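You operate a simulated robot arm through the tools that you are given. There is no shell and no other tool.

You run a simulated robot arm. Do the job below in one go: nothing can be reset, and whatever is moved stays where it is left.

## Task
Line out the train in berth 92 with the black pen, then stand it back, clicked off.
Fine: the berth is on the screen; the line crosses most of that row's blank strip in the register; no other ink in the book; other pens untouched.

It is judged by the outcome, as a careful person would: the job done as asked, and still so three seconds after it is handed in. It fails if anything else is knocked over, pushed out of place, dropped, spilled or broken.

## Robot
A 7-joint arm with a two-finger parallel gripper, fixed in place. Base frame: the origin is on the floor under the middle of its stand, x ahead of it, y to its left, z up; the work surface is at about z = 0.74. Readings come in m, degrees, newtons and seconds.
With the tool pointing down near the work surface it reaches from about 0.2 to 0.68 m from the base axis. Its first joint turns from -66.0 to 66.0 degrees. Payload 2.4 kg.
Tool frame: the origin (TCP) lies between the finger pads and is the grasp point; the fingertips stand 0.03 m ahead of it; z points along the fingers, y is the line along which they close. The gripper opens to 0.094 m. The fingers are 0.028 m wide and 0.01 m thick; the gripper's body (0.05 by 0.096 m) begins 0.055 m behind the TCP.
Orientation is that of the tool frame in the base frame, as a unit quaternion [x, y, z, w]. With the fingers straight down and closing along the base's y, the tool's x points along the base's -x, its y along +y and its z along -z.

## Interface
- The arm moves only by the tool apply_moves. Its argument "steps" is a list of rows, each a list of 2 entries, a list of its own where there are three numbers: the shift along the tool's x, y, z in units of 400 mm (1.0 is 400 mm), then the turn, a rotation vector about the tool's x, y, z in units of 90 degrees (1.0 is 90 degrees). In form: [[[dx, dy, dz], [ax, ay, az]], ...]. A call has 1 to 20 rows; each row is the pose to reach, as a shift and turn from the pose commanded when the call began, along the tool's axes at that moment. "hand" is the opening, from 0 (shut) to 1 (fully open), set as the call begins (left out, the last holds). A call with a number of a shift or a turn outside -1 to 1 is refused whole. Rows are played at 5 a second. More than 0.05 m and 8.6 degrees between two rows, or a gripper value outside its range, and nothing of the call is played. Where a pose cannot be reached the arm comes as near as it can. A force on the tool above 40 N (or 10 N above the force at the start of the call, whichever is more), or a blocked arm, ends the call early, and 0.2 s more pass. Each finger travels about 0.153 m/s and halts on what it meets, pressing with about 42 N; the grip force reading is that of the motor and also rises with nothing between the fingers. The clock runs only during rows and for 0.2 s after the last one: add rows that repeat a pose to give the fingers time. It gives the time, the measured TCP pose, the force on the tool (base axes), the opening and the grip force at its end, in the units of the frame above (readings bear some noise), with the torque about the TCP (base axes, N m) and any sound that the robot's microphone picked up.
- Cameras (640 x 400 px; columns grow to the right, rows downward): "scene" is fixed at [0.0485, 0.4918, 1.4301]; the picture's right is [-0.58, -0.82, 0.00], its down [-0.58, 0.41, -0.71] and it looks along [0.58, -0.41, -0.71] (base axes); focal length 250 px, centre (320, 200). "wrist" rides on the gripper at [0.076, 0.014, -0.103] in the tool frame; the picture's right is [-0.18, 0.98, 0.00], its down [-0.75, -0.14, -0.64] and it looks along [-0.63, -0.12, 0.77] (tool axes); focal length 243 px, centre (320, 200). There is no depth. A picture from a camera that has moved, and an enlarged one, comes with that camera's place and axes in the base frame and with its lens.
- camera(camera): a new picture of that camera. No time passes.
- zoom(camera, box): a new picture of the part [left, top, right, bottom] of that camera's present view, enlarged. No time passes.
- job_done(): hands the job in; it is judged then, once.

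Nothing tells you positions but the pictures and the camera data. Unless the task says otherwise, let go and move clear before handing in.

The tools are called after ">>>" as a command line: name --argument value ..., lists and objects as JSON in quotes. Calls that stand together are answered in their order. apply_moves: Moves the arm, as the interface text tells. Its arguments: {"type":"object","properties":{"steps":{"type":"array","items":{"type":"array"}},"hand":{"type":"number"}},"required":["steps"]} The other tools are called the same way: camera (camera) takes a picture; zoom (camera, box) takes an enlarged picture of a part of a camera's view; job_done () hands the job in.

At the start:

```text
time_s: 0.0
tcp_pos: [0.4014, 0.0514, 1.2063]
tcp_rot: [0.0, 1.0, 0.0, 0.0]
force: [-0.3, -0.5, -0.6]
moment: [0.0, 0.02, 0.01]
width: 0.0939
grasp_force: 0.0
```

scene: 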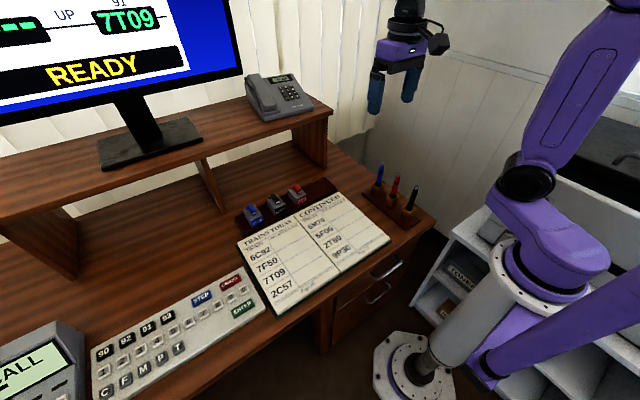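
wrist: 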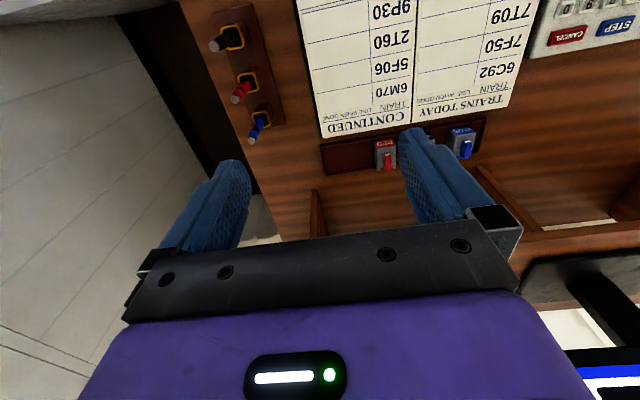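

The scene shows a desk with a screen, a keypad, a register book, three switches, and a pen stand with blue, red and black pens. I'll zoom in on each of these before moving.

>>> zoom --camera "scene" --box '[0, 0, 240, 150]'

>>> zoom --camera "scene" --box '[220, 170, 400, 320]'

>>> zoom --camera "scene" --box '[340, 140, 440, 240]'

>>> zoom --camera "wrist" --box '[180, 0, 340, 160]'

>>> zoom --camera "wrist" --box '[300, 0, 640, 200]'

>>> zoom --camera "scene" --box '[80, 260, 280, 400]'

```text
2.67 times, centred on (120, 75) of scene
camera zoom: at [0.0485, 0.4918, 1.4301], right [-0.58, -0.82, 0.0], down [-0.58, 0.41, -0.71], along [0.58, -0.41, -0.71], focal length 667 px, centre (853, 533)
```

zoom: 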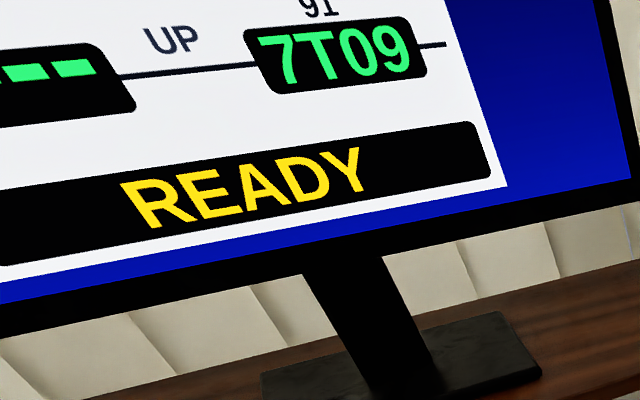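

```text
2.67 times, centred on (310, 245) of scene
camera zoom: at [0.0485, 0.4918, 1.4301], right [-0.58, -0.82, 0.0], down [-0.58, 0.41, -0.71], along [0.58, -0.41, -0.71], focal length 667 px, centre (347, 80)
```

zoom: 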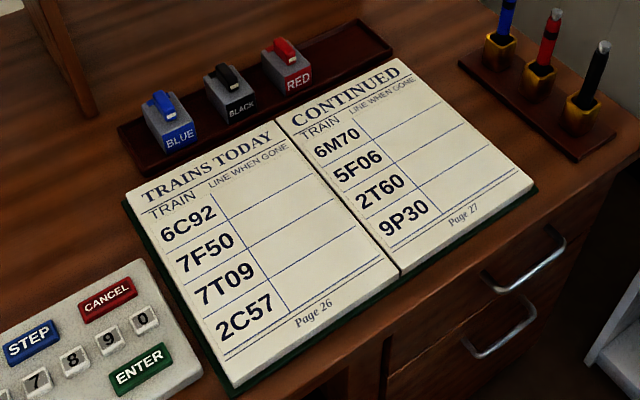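

```text
4.00 times, centred on (390, 190) of scene
camera zoom: at [0.0485, 0.4918, 1.4301], right [-0.58, -0.82, 0.0], down [-0.58, 0.41, -0.71], along [0.58, -0.41, -0.71], focal length 1000 px, centre (40, 240)
```

zoom: 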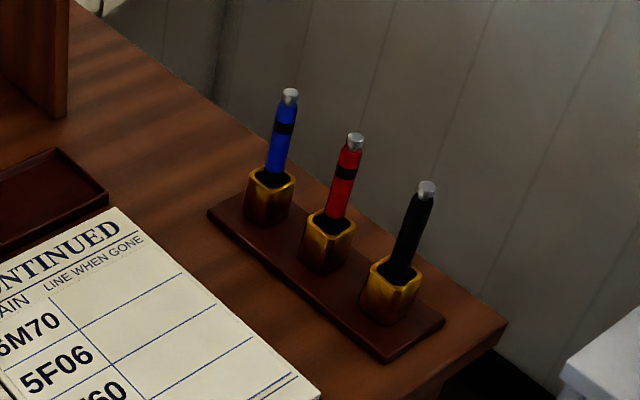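

```text
2.50 times, centred on (260, 80) of wrist
camera zoom: at [0.3224, 0.0654, 1.309], right [0.18, 0.98, 0.0], down [0.75, -0.14, 0.64], along [0.63, -0.12, -0.77], focal length 606 px, centre (470, 500)
```

zoom: 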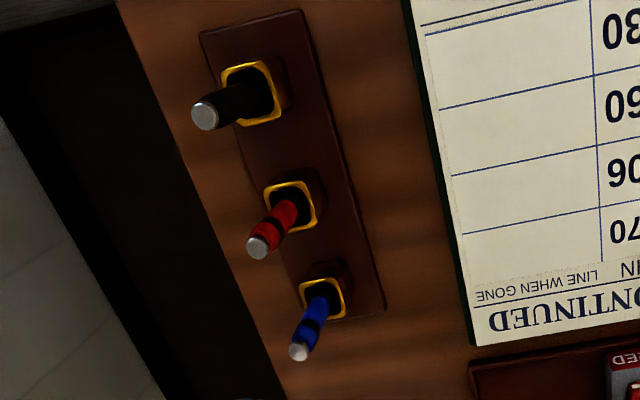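

```text
1.88 times, centred on (470, 100) of wrist
camera zoom: at [0.3224, 0.0654, 1.309], right [0.18, 0.98, 0.0], down [0.75, -0.14, 0.64], along [0.63, -0.12, -0.77], focal length 457 px, centre (38, 388)
```

zoom: 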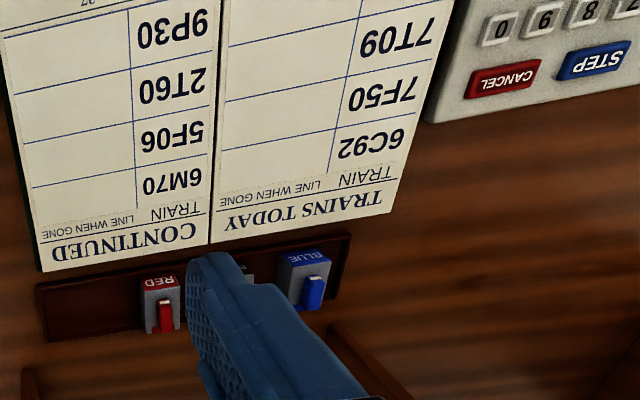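

```text
2.86 times, centred on (180, 330) of scene
camera zoom: at [0.0485, 0.4918, 1.4301], right [-0.58, -0.82, 0.0], down [-0.58, 0.41, -0.71], along [0.58, -0.41, -0.71], focal length 714 px, centre (720, -171)
```

zoom: 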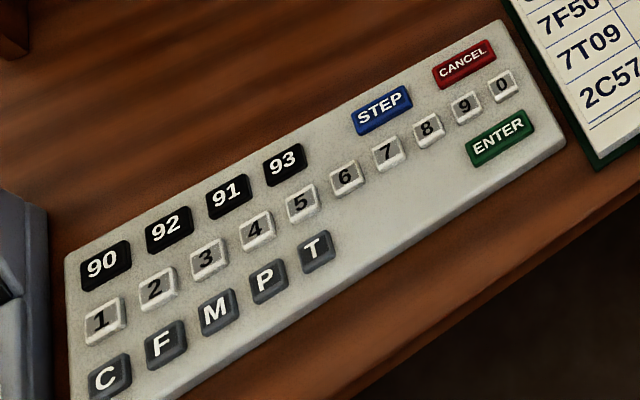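

The screen's berth 92 lies outside the scene camera's view. I'll tilt and yaw the tool in free space so the wrist camera looks at the screen.

>>> apply_moves --steps '[[[0, 0, 0], [-0.0237, -0.065, -0.0455]], [[0, 0, 0], [-0.0473, -0.13, -0.0909]], [[0, 0, 0], [-0.071, -0.195, -0.1364]], [[0, 0, 0], [-0.0947, -0.26, -0.1819]], [[0, 0, 0], [-0.1183, -0.325, -0.2273]], [[0, 0, 0], [-0.142, -0.39, -0.2728]], [[0, 0, 0], [-0.1657, -0.4552, -0.3183]], [[0, 0, 0], [-0.1893, -0.5203, -0.3637]], [[0, 0, 0], [-0.213, -0.5853, -0.4092]], [[0, 0, 0], [-0.213, -0.5853, -0.4092]]]'

>>> camera --camera "wrist"

```text
time_s: 2.2
tcp_pos: [0.4005, 0.051, 1.2067]
tcp_rot: [-0.303, 0.833, 0.158, 0.435]
force: [0.8, -0.6, 0.0]
moment: [-0.01, 0.0, 0.0]
width: 0.0941
grasp_force: 0.0
```

```text
taken
camera wrist: at [0.2919, -0.0198, 1.2026], right [-0.55, 0.82, 0.15], down [0.02, -0.17, 0.99], along [0.83, 0.54, 0.08], focal length 243 px, centre (320, 200)
```

wrist: 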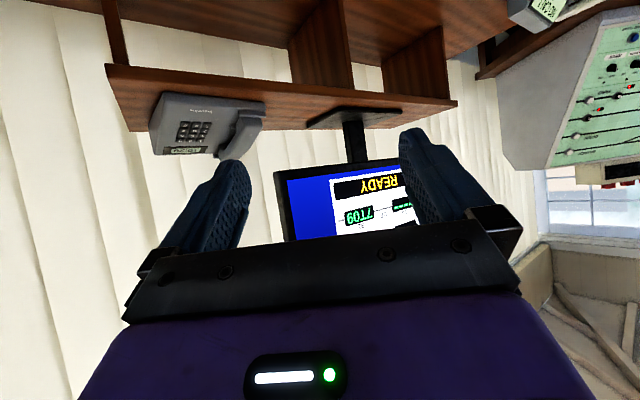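

The wrist now faces the screen, but a finger hides the left half. I'll pitch up further so the screen moves into the clear part of the picture.

>>> apply_moves --steps '[[[0, 0, 0], [0, -0.08, 0]], [[0, 0, 0], [0, -0.16, 0]], [[0, 0, 0], [0, -0.24, 0]], [[0, 0, 0], [0, -0.32, 0]], [[0, 0, 0], [0, -0.32, 0]]]'

>>> camera --camera "wrist"

```text
time_s: 3.4
tcp_pos: [0.4009, 0.0511, 1.2062]
tcp_rot: [-0.254, 0.7, 0.228, 0.628]
force: [0.3, -0.2, -0.3]
moment: [0.01, -0.02, 0.01]
width: 0.094
grasp_force: 0.1
```

```text
taken
camera wrist: at [0.3053, -0.0089, 1.1415], right [-0.62, 0.77, 0.18], down [-0.34, -0.47, 0.82], along [0.71, 0.44, 0.55], focal length 243 px, centre (320, 200)
```

wrist: 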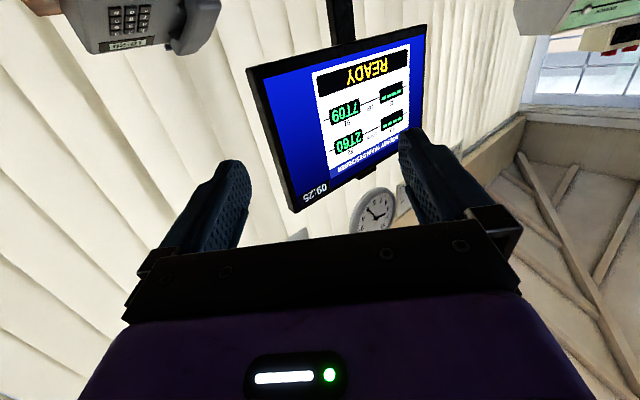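

>>> zoom --camera "wrist" --box '[280, 30, 440, 190]'

>>> zoom --camera "wrist" --box '[320, 80, 420, 180]'

```text
2.50 times, centred on (360, 110) of wrist
camera zoom: at [0.3053, -0.0089, 1.1415], right [-0.62, 0.77, 0.18], down [-0.34, -0.47, 0.82], along [0.71, 0.44, 0.55], focal length 606 px, centre (220, 425)
```

zoom: 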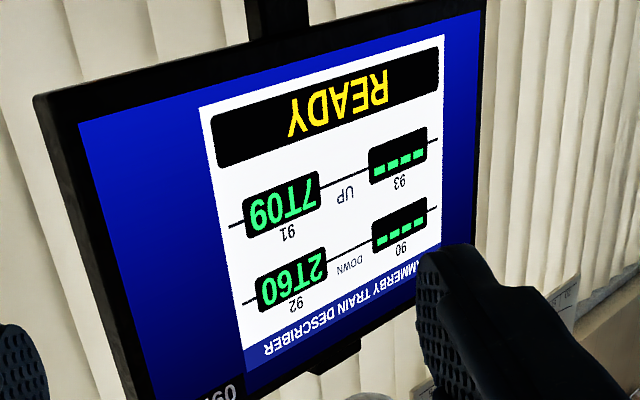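

```text
4.00 times, centred on (370, 130) of wrist
camera zoom: at [0.3053, -0.0089, 1.1415], right [-0.62, 0.77, 0.18], down [-0.34, -0.47, 0.82], along [0.71, 0.44, 0.55], focal length 970 px, centre (120, 480)
```

zoom: 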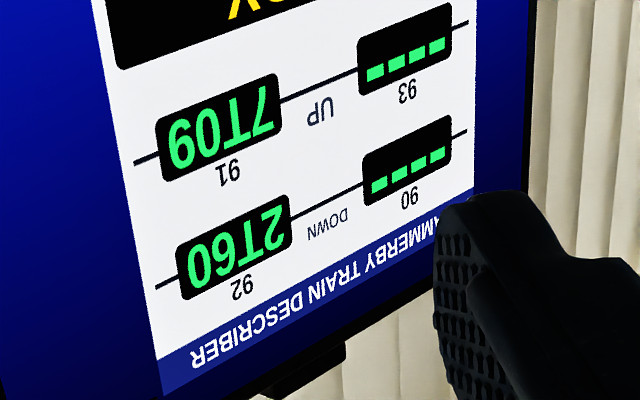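

Berth 92 shows 2T60, which is the third row on the right-hand page ("CONTINUED"). I'll bring the tool back to pointing down, then go look at the pens and the register.

>>> apply_moves --steps '[[[0, 0, 0], [0.027, 0.0742, 0.0301]], [[0, 0, 0], [0.054, 0.1483, 0.0602]], [[0, 0, 0], [0.081, 0.2225, 0.0903]], [[0, 0, 0], [0.108, 0.2967, 0.1204]], [[0, 0, 0], [0.135, 0.3708, 0.1505]], [[0, 0, 0], [0.162, 0.445, 0.1806]], [[0, 0, 0], [0.189, 0.5192, 0.2106]], [[0, 0, 0], [0.216, 0.5933, 0.2407]], [[0, 0, 0], [0.243, 0.6675, 0.2708]], [[0, 0, 0], [0.27, 0.7417, 0.3009]], [[0, 0, 0], [0.297, 0.8158, 0.331]], [[0, 0, 0], [0.324, 0.89, 0.3611]], [[0, 0, 0], [0.324, 0.89, 0.3611]]]'

```text
time_s: 6.2
tcp_pos: [0.3996, 0.0513, 1.2063]
tcp_rot: [0.001, 1.0, 0.0, -0.001]
force: [-0.1, 0.0, -0.4]
moment: [0.0, 0.03, 0.04]
width: 0.094
grasp_force: 0.0
out of reach, approached as far as the arm can: row 4, 5
```

Tool is vertical again. I'll descend to about z = 1.05 over the register for a better look.

>>> apply_moves --steps '[[[0.0, 0, 0.1], [0, 0, 0]], [[0.0, 0, 0.2], [0, 0, 0]], [[0.0, 0, 0.3], [0, 0, 0]], [[0.0, 0, 0.39], [0, 0, 0]], [[0.0, 0, 0.39], [0, 0, 0]]]'

>>> camera --camera "wrist"

>>> camera --camera "scene"

```text
time_s: 7.4
tcp_pos: [0.3979, 0.0525, 1.0522]
tcp_rot: [0.0, 1.0, 0.0, 0.001]
force: [0.6, 0.9, -0.3]
moment: [-0.01, 0.0, 0.02]
width: 0.0939
grasp_force: 0.1
```

```text
taken
camera wrist: at [0.3207, 0.0664, 1.1556], right [0.18, 0.98, 0.0], down [0.75, -0.14, 0.64], along [0.63, -0.12, -0.77], focal length 243 px, centre (320, 200)
```

wrist: 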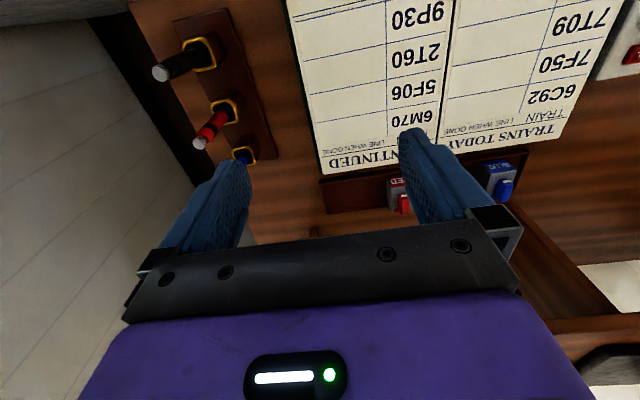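

```text
taken
```

scene: 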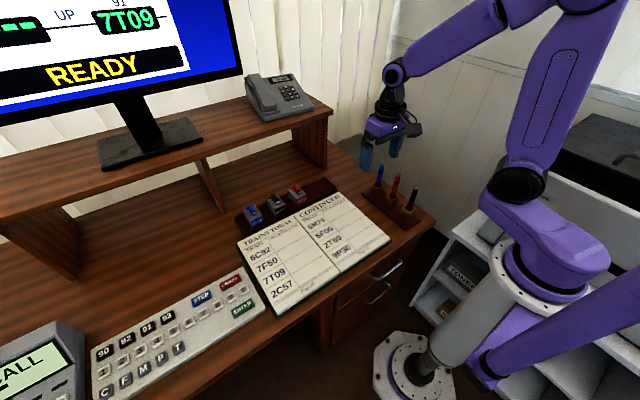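

Pens and the right page are now visible. I'll zoom in on them to measure positions.

>>> zoom --camera "wrist" --box '[120, 0, 280, 100]'

>>> zoom --camera "wrist" --box '[280, 0, 460, 112]'

>>> zoom --camera "scene" --box '[350, 150, 446, 210]'

>>> zoom --camera "scene" --box '[290, 175, 402, 245]'

>>> zoom --camera "scene" --box '[230, 170, 342, 240]'

```text
4.00 times, centred on (200, 50) of wrist
camera zoom: at [0.3207, 0.0664, 1.1556], right [0.18, 0.98, 0.0], down [0.75, -0.14, 0.64], along [0.63, -0.12, -0.77], focal length 970 px, centre (800, 800)
```

zoom: 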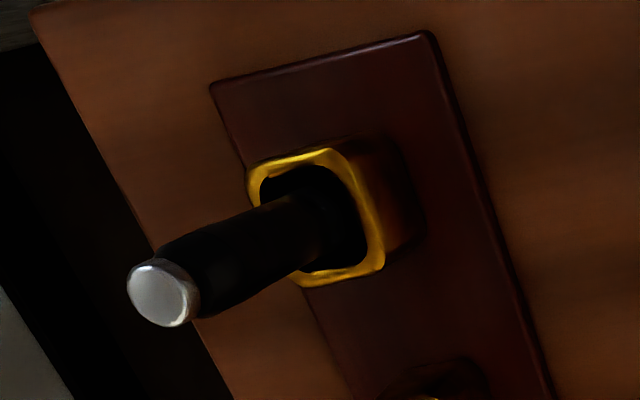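

```text
3.56 times, centred on (370, 56) of wrist
camera zoom: at [0.3207, 0.0664, 1.1556], right [0.18, 0.98, 0.0], down [0.75, -0.14, 0.64], along [0.63, -0.12, -0.77], focal length 863 px, centre (142, 712)
```

zoom: 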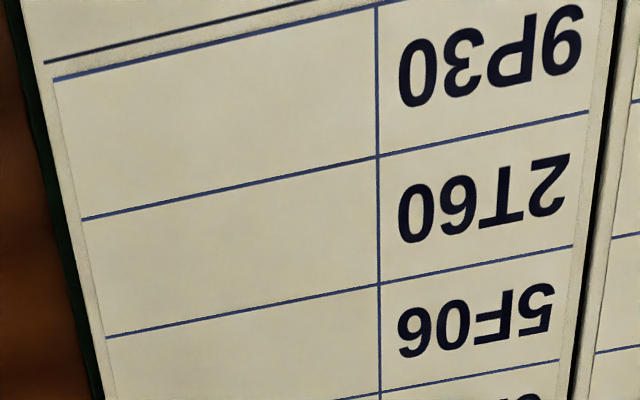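

```text
6.67 times, centred on (398, 180) of scene
camera zoom: at [0.0485, 0.4918, 1.4301], right [-0.58, -0.82, 0.0], down [-0.58, 0.41, -0.71], along [0.58, -0.41, -0.71], focal length 1667 px, centre (-200, 333)
```

zoom: 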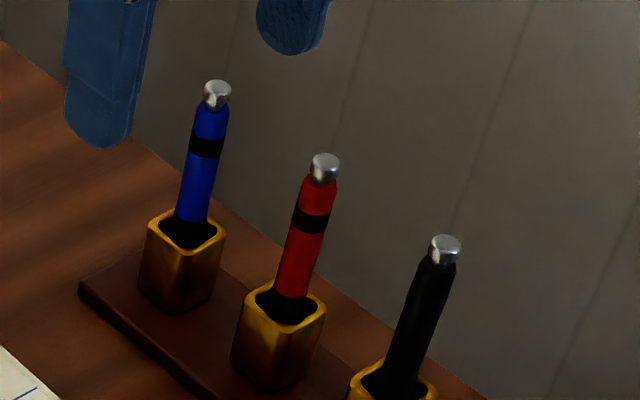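

```text
5.71 times, centred on (346, 210) of scene
camera zoom: at [0.0485, 0.4918, 1.4301], right [-0.58, -0.82, 0.0], down [-0.58, 0.41, -0.71], along [0.58, -0.41, -0.71], focal length 1429 px, centre (171, 143)
```

zoom: 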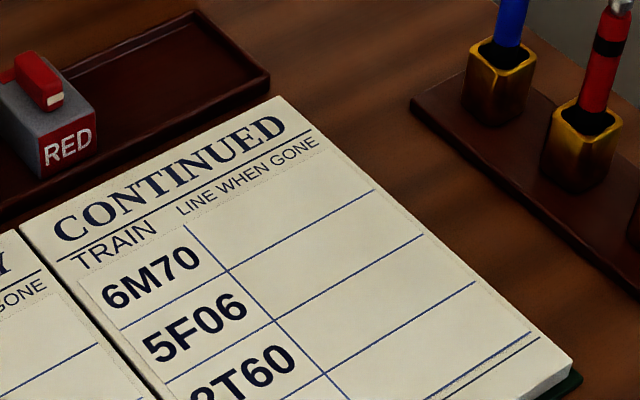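

```text
5.71 times, centred on (286, 205) of scene
camera zoom: at [0.0485, 0.4918, 1.4301], right [-0.58, -0.82, 0.0], down [-0.58, 0.41, -0.71], along [0.58, -0.41, -0.71], focal length 1429 px, centre (514, 171)
```

zoom: 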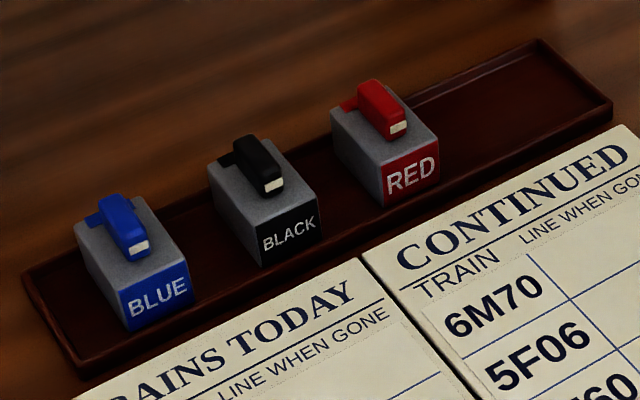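

Measured so far: the black pen stands upright at about (0.347, -0.087) with its top near z ≈ 0.911. The 2T60 blank strip spans x ≈ 0.384–0.430 and y ≈ 0.031–0.146, with the page at z ≈ 0.767. Next I hover above the black pen to refine its position.

>>> apply_moves --steps '[[[0.0248, -0.0697, 0.02], [0, 0, 0]], [[0.0496, -0.1394, 0.05], [0, 0, 0]], [[0.0744, -0.2091, 0.09], [0, 0, 0]], [[0.0992, -0.2788, 0.13], [0, 0, 0]], [[0.124, -0.3485, 0.169], [0, 0, 0]], [[0.124, -0.3485, 0.169], [0, 0, 0]], [[0.124, -0.3485, 0.169], [0, 0, 0]]]'

>>> camera --camera "wrist"

>>> camera --camera "scene"

```text
time_s: 9.0
tcp_pos: [0.3471, -0.0864, 0.9811]
tcp_rot: [0.0, 1.0, 0.001, 0.0]
force: [-0.1, 0.0, -0.3]
moment: [-0.01, 0.0, -0.03]
width: 0.0939
grasp_force: 0.1
```

```text
taken
camera wrist: at [0.269, -0.0722, 1.0838], right [0.18, 0.98, 0.0], down [0.75, -0.14, 0.64], along [0.63, -0.12, -0.77], focal length 243 px, centre (320, 200)
```

wrist: 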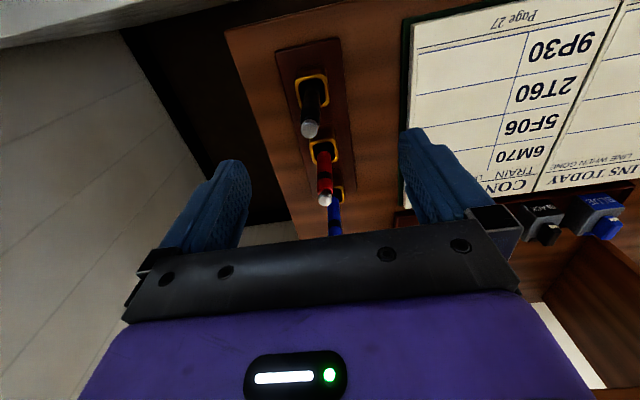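

```text
taken
```

scene: 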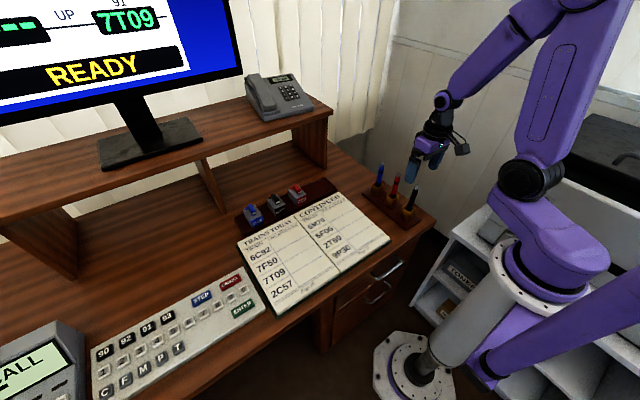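

>>> zoom --camera "wrist" --box '[260, 60, 372, 130]'

>>> zoom --camera "scene" --box '[364, 150, 444, 250]'

>>> zoom --camera "wrist" --box '[260, 110, 372, 180]'

```text
5.71 times, centred on (316, 95) of wrist
camera zoom: at [0.269, -0.0722, 1.0838], right [0.18, 0.98, 0.0], down [0.75, -0.14, 0.64], along [0.63, -0.12, -0.77], focal length 1386 px, centre (343, 800)
```

zoom: 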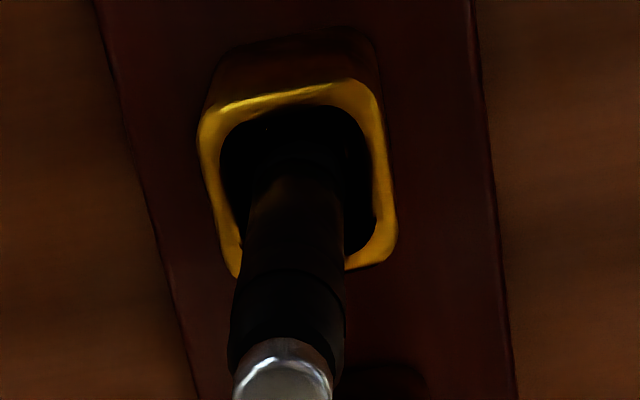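

```text
4.00 times, centred on (404, 200) of scene
camera zoom: at [0.0485, 0.4918, 1.4301], right [-0.58, -0.82, 0.0], down [-0.58, 0.41, -0.71], along [0.58, -0.41, -0.71], focal length 1000 px, centre (-16, 200)
```

zoom: 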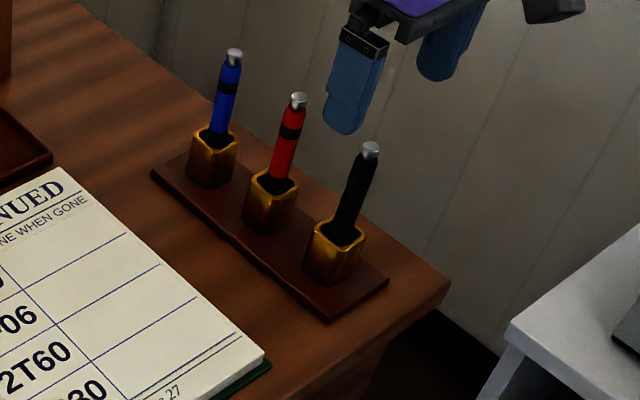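

```text
5.71 times, centred on (316, 145) of wrist
camera zoom: at [0.269, -0.0722, 1.0838], right [0.18, 0.98, 0.0], down [0.75, -0.14, 0.64], along [0.63, -0.12, -0.77], focal length 1386 px, centre (343, 514)
```

zoom: 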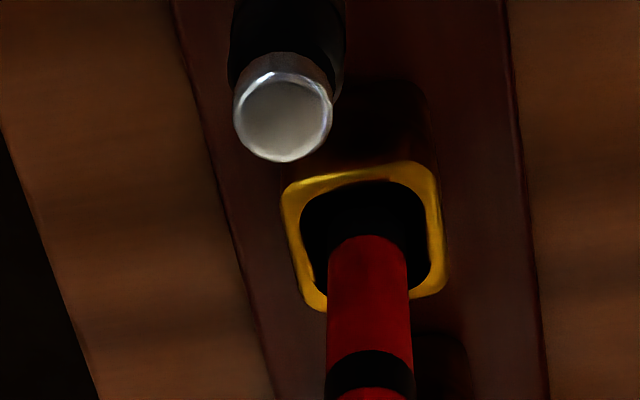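

The close view puts the pen about 8–9 mm further toward -y than the tool axis. I'll shift over and descend 3 cm, still above the pen top, to pin down its height.

>>> apply_moves --steps '[[[0, -0.0225, 0.0], [0, 0, 0]], [[0, -0.0225, 0.04], [0, 0, 0]], [[0, -0.0225, 0.075], [0, 0, 0]], [[0, -0.0225, 0.075], [0, 0, 0]], [[0, -0.0225, 0.075], [0, 0, 0]]]'

>>> zoom --camera "wrist" --box '[240, 80, 400, 180]'

>>> zoom --camera "scene" --box '[364, 150, 444, 250]'

```text
time_s: 10.2
tcp_pos: [0.349, -0.0959, 0.952]
tcp_rot: [-0.001, 1.0, 0.0, 0.0]
force: [-0.5, 0.1, 0.4]
moment: [0.01, -0.02, 0.04]
width: 0.094
grasp_force: 0.1
```

```text
4.00 times, centred on (320, 130) of wrist
camera zoom: at [0.2722, -0.0821, 1.0531], right [0.18, 0.98, 0.0], down [0.75, -0.14, 0.64], along [0.63, -0.12, -0.77], focal length 970 px, centre (320, 480)
```

zoom: 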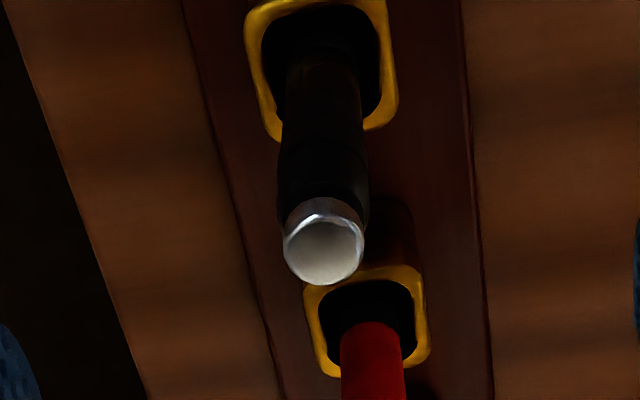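

```text
4.00 times, centred on (404, 200) of scene
camera zoom: at [0.0485, 0.4918, 1.4301], right [-0.58, -0.82, 0.0], down [-0.58, 0.41, -0.71], along [0.58, -0.41, -0.71], focal length 1000 px, centre (-16, 200)
```

zoom: 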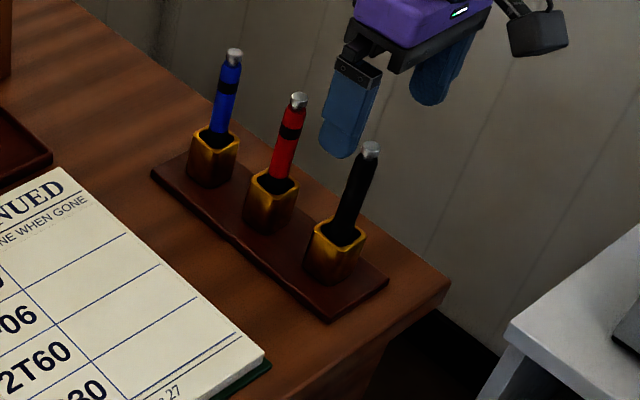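

The pen top is now centred on the tool axis (col ≈ 320), at about (0.347, -0.095) and z ≈ 0.902. I'll close the empty gripper above it and come down gently onto the button to click the pen on in its cup.

>>> apply_moves --steps '[[[0, 0, 0], [0, 0, 0]], [[0, 0, 0], [0, 0, 0]], [[0, 0, 0], [0, 0, 0]], [[0, 0, 0.01], [0, 0, 0]], [[0, 0, 0.02], [0, 0, 0]], [[0, 0, 0.02], [0, 0, 0]]]' --hand 0

>>> zoom --camera "scene" --box '[364, 150, 444, 250]'

>>> zoom --camera "wrist" --box '[240, 80, 400, 180]'

```text
time_s: 11.6
tcp_pos: [0.3494, -0.0957, 0.9447]
tcp_rot: [0.001, 1.0, 0.0, 0.0]
force: [-0.4, -0.3, -0.1]
moment: [-0.01, -0.01, 0.0]
width: 0.0
grasp_force: 33.1
```

```text
4.00 times, centred on (404, 200) of scene
camera zoom: at [0.0485, 0.4918, 1.4301], right [-0.58, -0.82, 0.0], down [-0.58, 0.41, -0.71], along [0.58, -0.41, -0.71], focal length 1000 px, centre (-16, 200)
```

zoom: 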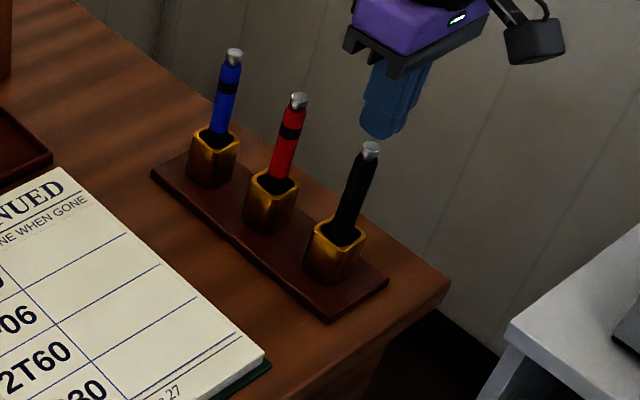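

```text
4.00 times, centred on (320, 130) of wrist
camera zoom: at [0.2723, -0.0831, 1.0466], right [0.18, 0.98, 0.0], down [0.75, -0.14, 0.64], along [0.63, -0.12, -0.77], focal length 970 px, centre (320, 480)
```

zoom: 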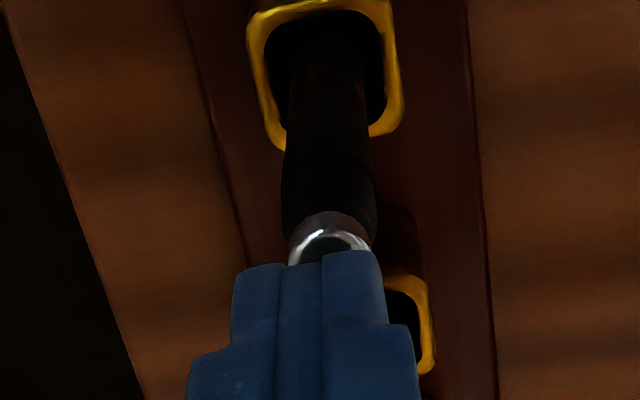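

>>> zoom --camera "scene" --box '[395, 155, 435, 180]'

>>> zoom --camera "wrist" --box '[280, 100, 360, 150]'

```text
16.00 times, centred on (415, 168) of scene
camera zoom: at [0.0485, 0.4918, 1.4301], right [-0.58, -0.82, 0.0], down [-0.58, 0.41, -0.71], along [0.58, -0.41, -0.71], focal length 4000 px, centre (-1200, 720)
```

zoom: 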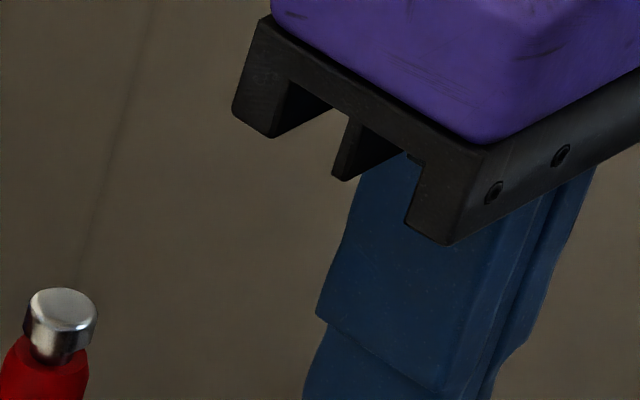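

```text
8.00 times, centred on (320, 125) of wrist
camera zoom: at [0.2723, -0.0831, 1.0466], right [0.18, 0.98, 0.0], down [0.75, -0.14, 0.64], along [0.63, -0.12, -0.77], focal length 1941 px, centre (320, 800)
```

zoom: 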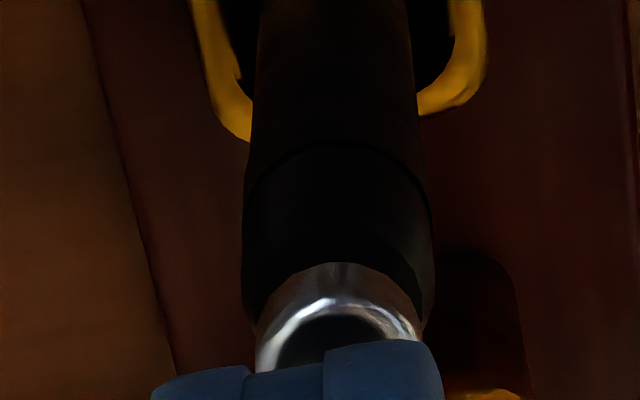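

>>> zoom --camera "scene" --box '[400, 170, 440, 195]'

```text
16.00 times, centred on (420, 182) of scene
camera zoom: at [0.0485, 0.4918, 1.4301], right [-0.58, -0.82, 0.0], down [-0.58, 0.41, -0.71], along [0.58, -0.41, -0.71], focal length 4000 px, centre (-1280, 480)
```

zoom: 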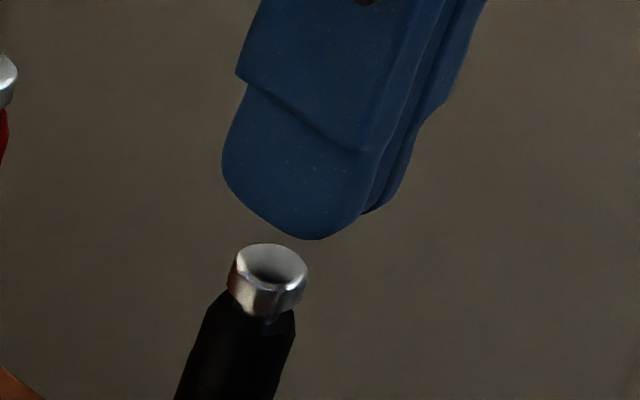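

Fingers are aligned with the button within 1–2 mm and are 1–2 cm above it. I'll descend in small steps and watch the force.

>>> apply_moves --steps '[[[0, 0, 0.01], [0, 0, 0]], [[0, 0, 0.02], [0, 0, 0]], [[0, 0, 0.0225], [0, 0, 0]], [[0, 0, 0.0225], [0, 0, 0]]]'

>>> zoom --camera "scene" --box '[400, 170, 440, 195]'

```text
time_s: 12.6
tcp_pos: [0.3503, -0.0958, 0.9357]
tcp_rot: [0.0, 1.0, 0.0, 0.0]
force: [0.0, 0.2, 0.4]
moment: [-0.01, 0.04, 0.0]
width: 0.0
grasp_force: 33.1
```

```text
16.00 times, centred on (420, 182) of scene
camera zoom: at [0.0485, 0.4918, 1.4301], right [-0.58, -0.82, 0.0], down [-0.58, 0.41, -0.71], along [0.58, -0.41, -0.71], focal length 4000 px, centre (-1280, 480)
```

zoom: 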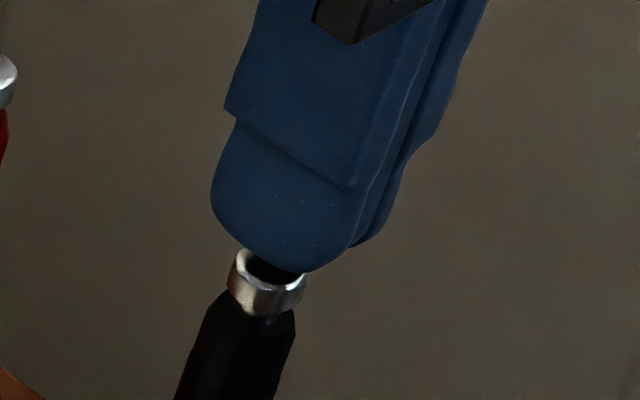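

>>> apply_moves --steps '[[[0, 0, 0.005], [0, 0, 0]], [[0, 0, 0.01], [0, 0, 0]], [[0, 0, 0.015], [0, 0, 0]], [[0, 0, 0.015], [0, 0, 0]]]'

>>> zoom --camera "scene" --box '[400, 170, 440, 195]'

>>> zoom --camera "wrist" --box '[280, 100, 360, 150]'

```text
time_s: 13.6
tcp_pos: [0.35, -0.0977, 0.9297]
tcp_rot: [0.0, 1.0, 0.0, -0.001]
force: [-0.5, -0.1, 0.4]
moment: [0.01, -0.03, 0.0]
width: 0.0
grasp_force: 32.9
```

```text
16.00 times, centred on (420, 182) of scene
camera zoom: at [0.0485, 0.4918, 1.4301], right [-0.58, -0.82, 0.0], down [-0.58, 0.41, -0.71], along [0.58, -0.41, -0.71], focal length 4000 px, centre (-1280, 480)
```

zoom: 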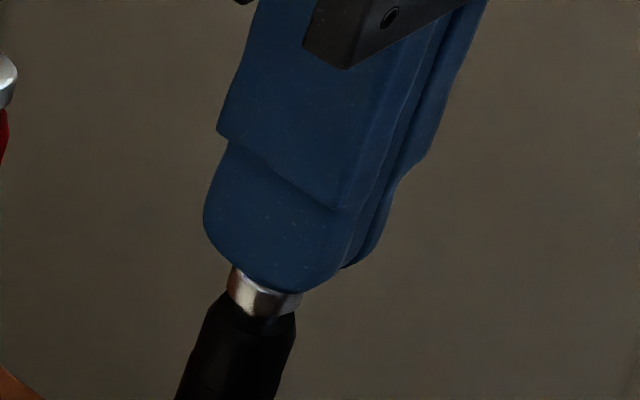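

```text
8.00 times, centred on (320, 125) of wrist
camera zoom: at [0.2724, -0.0834, 1.0323], right [0.18, 0.98, 0.0], down [0.75, -0.14, 0.64], along [0.63, -0.12, -0.77], focal length 1941 px, centre (320, 800)
```

zoom: 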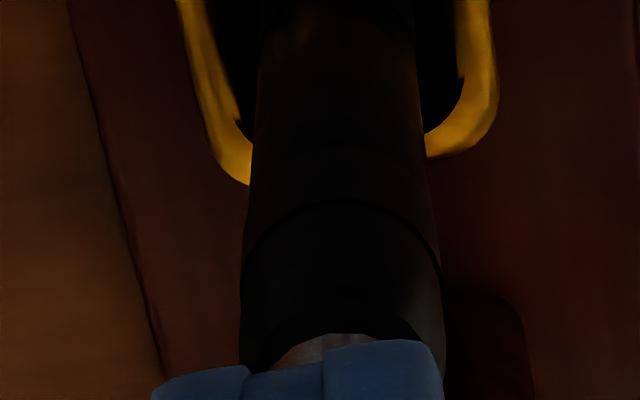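

>>> apply_moves --steps '[[[0, 0, 0.003], [0, 0, 0]], [[0, 0, 0.006], [0, 0, 0]], [[0, 0, 0.009], [0, 0, 0]], [[0, 0, 0.0115], [0, 0, 0]], [[0, 0, 0.0115], [0, 0, 0]]]'

>>> zoom --camera "scene" --box '[400, 170, 440, 195]'

```text
time_s: 14.8
tcp_pos: [0.3516, -0.0964, 0.9257]
tcp_rot: [0.0, 1.0, 0.0, 0.0]
force: [-0.6, 0.6, 5.7]
moment: [0.01, -0.01, 0.0]
width: 0.0
grasp_force: 32.8
heard: click
```

```text
16.00 times, centred on (420, 182) of scene
camera zoom: at [0.0485, 0.4918, 1.4301], right [-0.58, -0.82, 0.0], down [-0.58, 0.41, -0.71], along [0.58, -0.41, -0.71], focal length 4000 px, centre (-1280, 480)
```

zoom: 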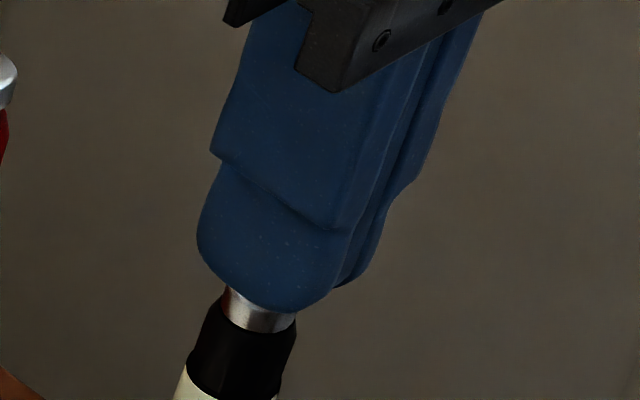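

A click was heard at about 6 N. I'll back off upward and look at the pen's state, since a pale band has appeared on it.

>>> apply_moves --steps '[[[0, 0, -0.01], [0, 0, 0]], [[0, 0, -0.03], [0, 0, 0]], [[0, 0, -0.06], [0, 0, 0]], [[0, 0, -0.075], [0, 0, 0]], [[0, 0, -0.075], [0, 0, 0]]]'

>>> zoom --camera "scene" --box '[364, 150, 444, 250]'

>>> zoom --camera "wrist" --box '[240, 60, 400, 160]'

>>> zoom --camera "scene" --box '[390, 180, 430, 205]'

```text
time_s: 16.0
tcp_pos: [0.3498, -0.0971, 0.9558]
tcp_rot: [0.0, 1.0, 0.0, 0.0]
force: [0.2, -1.0, 0.2]
moment: [0.01, 0.02, 0.04]
width: 0.0
grasp_force: 33.4
```

```text
4.00 times, centred on (404, 200) of scene
camera zoom: at [0.0485, 0.4918, 1.4301], right [-0.58, -0.82, 0.0], down [-0.58, 0.41, -0.71], along [0.58, -0.41, -0.71], focal length 1000 px, centre (-16, 200)
```

zoom: 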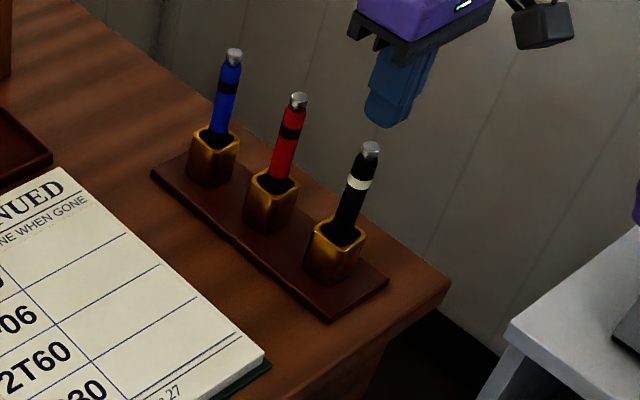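

```text
4.00 times, centred on (320, 110) of wrist
camera zoom: at [0.2718, -0.083, 1.0587], right [0.18, 0.98, 0.0], down [0.75, -0.14, 0.64], along [0.63, -0.12, -0.77], focal length 970 px, centre (320, 560)
```

zoom: 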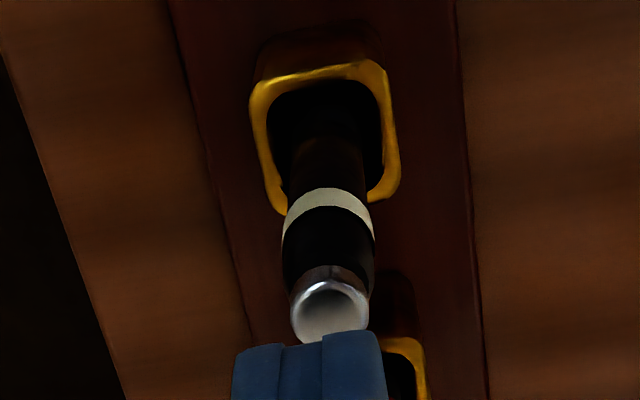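

```text
16.00 times, centred on (410, 192) of scene
camera zoom: at [0.0485, 0.4918, 1.4301], right [-0.58, -0.82, 0.0], down [-0.58, 0.41, -0.71], along [0.58, -0.41, -0.71], focal length 4000 px, centre (-1120, 320)
```

zoom: 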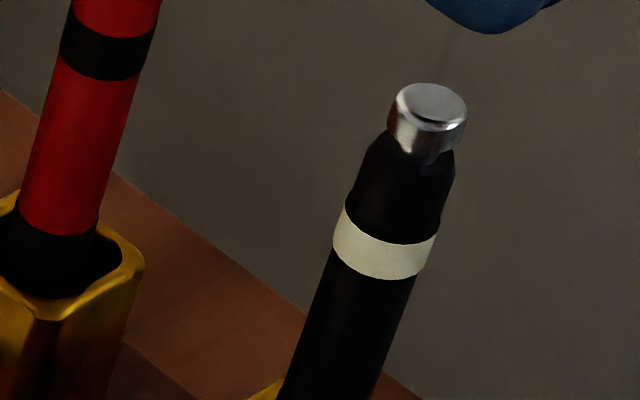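

The pen's band has turned white, while the red and blue pens still show black bands, so the black pen is clicked on. Now I'll open the gripper above it, then lower the open fingers around it.

>>> apply_moves --steps '[[[0, 0.00375, 0], [0, 0, 0]], [[0, 0.00375, 0], [0, 0, 0]], [[0, 0.00375, 0], [0, 0, 0]], [[0, 0.00375, 0], [0, 0, 0]], [[0, 0.00375, 0.05], [0, 0, 0]], [[0, 0.00375, 0.1], [0, 0, 0]], [[0, 0.00375, 0.1], [0, 0, 0]]]' --hand 1

>>> zoom --camera "wrist" --box '[200, 60, 440, 210]'

>>> zoom --camera "scene" --box '[364, 150, 444, 250]'

```text
time_s: 17.6
tcp_pos: [0.3482, -0.0939, 0.9164]
tcp_rot: [0.0, 1.0, 0.0, 0.0]
force: [-0.2, 0.6, -0.4]
moment: [-0.03, 0.0, 0.04]
width: 0.0938
grasp_force: 0.0
```

```text
2.67 times, centred on (320, 135) of wrist
camera zoom: at [0.2703, -0.0812, 1.0183], right [0.18, 0.98, 0.0], down [0.75, -0.14, 0.64], along [0.63, -0.12, -0.77], focal length 647 px, centre (320, 373)
```

zoom: 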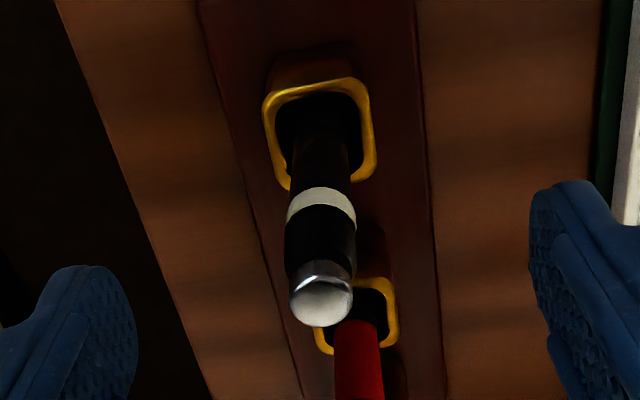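

```text
4.00 times, centred on (404, 200) of scene
camera zoom: at [0.0485, 0.4918, 1.4301], right [-0.58, -0.82, 0.0], down [-0.58, 0.41, -0.71], along [0.58, -0.41, -0.71], focal length 1000 px, centre (-16, 200)
```

zoom: 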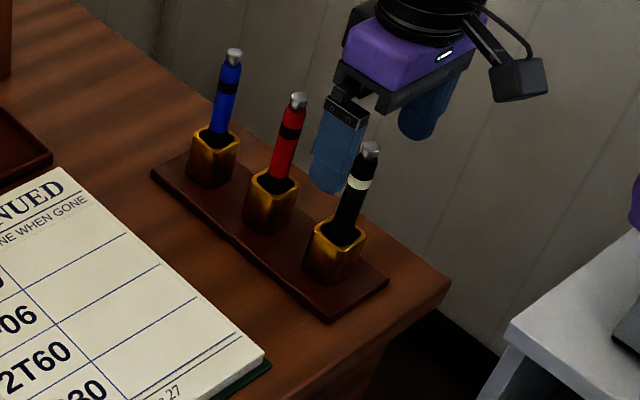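

Pen sits centred between the open fingers. I'll lower to grasp height (TCP z ≈ 0.856) and check before closing.

>>> apply_moves --steps '[[[0, 0, 0.05], [0, 0, 0]], [[0, 0, 0.1], [0, 0, 0]], [[0, 0, 0.15], [0, 0, 0]], [[0, 0, 0.15], [0, 0, 0]], [[0, 0, 0.15], [0, 0, 0]]]'

>>> zoom --camera "wrist" --box '[200, 60, 440, 210]'

>>> zoom --camera "scene" --box '[364, 150, 444, 250]'

```text
time_s: 18.8
tcp_pos: [0.351, -0.0952, 0.8561]
tcp_rot: [0.0, 1.0, -0.001, 0.0]
force: [-0.9, 0.2, 0.4]
moment: [0.01, 0.02, 0.02]
width: 0.0937
grasp_force: 0.1
```

```text
2.67 times, centred on (320, 135) of wrist
camera zoom: at [0.2728, -0.0811, 0.9591], right [0.18, 0.98, 0.0], down [0.75, -0.14, 0.64], along [0.63, -0.12, -0.77], focal length 647 px, centre (320, 373)
```

zoom: 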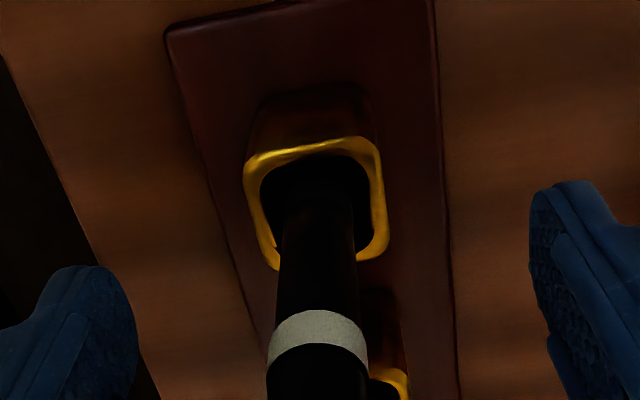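

```text
4.00 times, centred on (404, 200) of scene
camera zoom: at [0.0485, 0.4918, 1.4301], right [-0.58, -0.82, 0.0], down [-0.58, 0.41, -0.71], along [0.58, -0.41, -0.71], focal length 1000 px, centre (-16, 200)
```

zoom: 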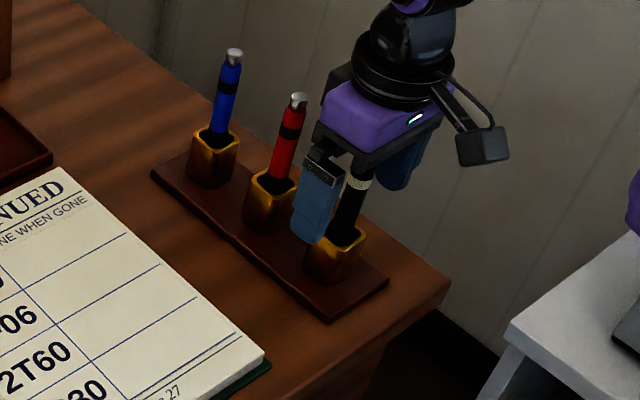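

Alignment looks good: the rim is at z ≈ 0.80 and the fingertips are at about 0.826. I'll close on the pen.

>>> apply_moves --steps '[[[0, 0, 0], [0, 0, 0]], [[0, 0, 0], [0, 0, 0]], [[0, 0, 0], [0, 0, 0]], [[0, 0, 0], [0, 0, 0]]]' --hand 0

>>> zoom --camera "wrist" --box '[200, 60, 440, 210]'

>>> zoom --camera "scene" --box '[364, 150, 444, 250]'

```text
time_s: 19.8
tcp_pos: [0.3504, -0.0941, 0.8566]
tcp_rot: [0.0, 1.0, 0.0, 0.0]
force: [-0.2, 0.7, 0.2]
moment: [-0.02, -0.02, -0.02]
width: 0.0161
grasp_force: 41.9
```

```text
2.67 times, centred on (320, 135) of wrist
camera zoom: at [0.2727, -0.0811, 0.9592], right [0.18, 0.98, 0.0], down [0.75, -0.14, 0.64], along [0.63, -0.12, -0.77], focal length 647 px, centre (320, 373)
```

zoom: 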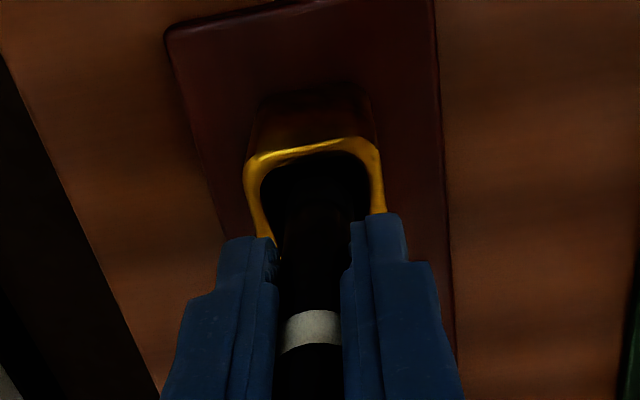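

```text
4.00 times, centred on (404, 200) of scene
camera zoom: at [0.0485, 0.4918, 1.4301], right [-0.58, -0.82, 0.0], down [-0.58, 0.41, -0.71], along [0.58, -0.41, -0.71], focal length 1000 px, centre (-16, 200)
```

zoom: 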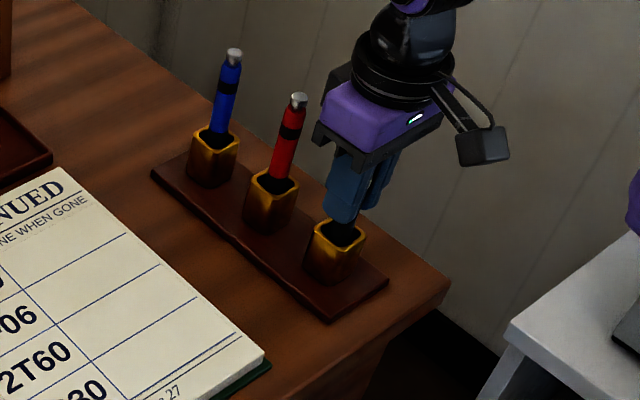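

Pen gripped (width 16 mm, 42 N). I'll lift it straight up 12 cm out of the cup.

>>> apply_moves --steps '[[[0, 0, -0.02], [0, 0, 0]], [[0, 0, -0.06], [0, 0, 0]], [[0, 0, -0.12], [0, 0, 0]], [[0, 0, -0.18], [0, 0, 0]], [[0, 0, -0.24], [0, 0, 0]], [[0, 0, -0.3], [0, 0, 0]], [[0, 0, -0.3], [0, 0, 0]]]'

>>> zoom --camera "wrist" --box '[200, 40, 440, 190]'

>>> zoom --camera "scene" --box '[364, 130, 444, 230]'

```text
time_s: 21.4
tcp_pos: [0.348, -0.0991, 0.9761]
tcp_rot: [0.0, 1.0, 0.0, 0.0]
force: [0.2, -0.3, -0.6]
moment: [0.01, -0.03, 0.0]
width: 0.016
grasp_force: 42.5
```

```text
2.67 times, centred on (320, 115) of wrist
camera zoom: at [0.2711, -0.0843, 1.0777], right [0.18, 0.98, 0.0], down [0.75, -0.14, 0.64], along [0.63, -0.12, -0.77], focal length 647 px, centre (320, 427)
```

zoom: 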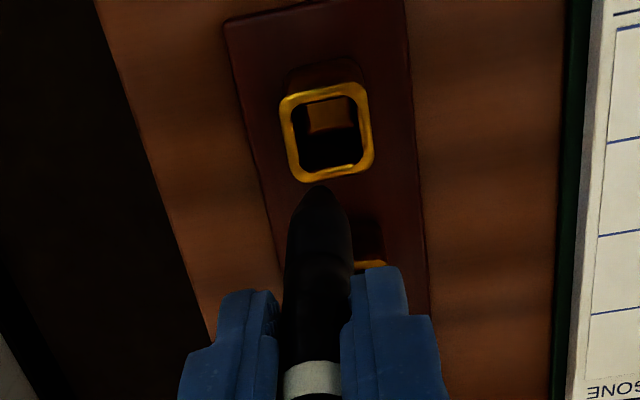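

```text
4.00 times, centred on (404, 180) of scene
camera zoom: at [0.0485, 0.4918, 1.4301], right [-0.58, -0.82, 0.0], down [-0.58, 0.41, -0.71], along [0.58, -0.41, -0.71], focal length 1000 px, centre (-16, 280)
```

zoom: 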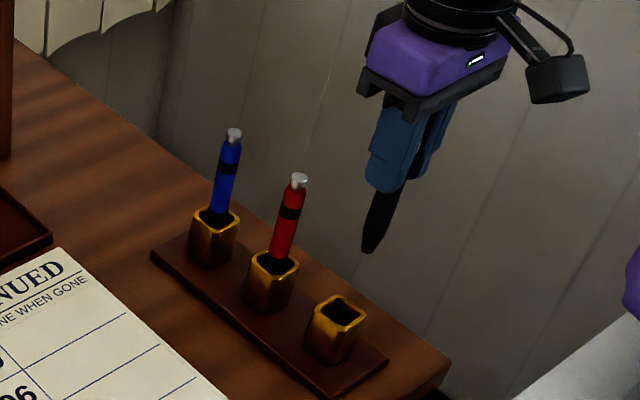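

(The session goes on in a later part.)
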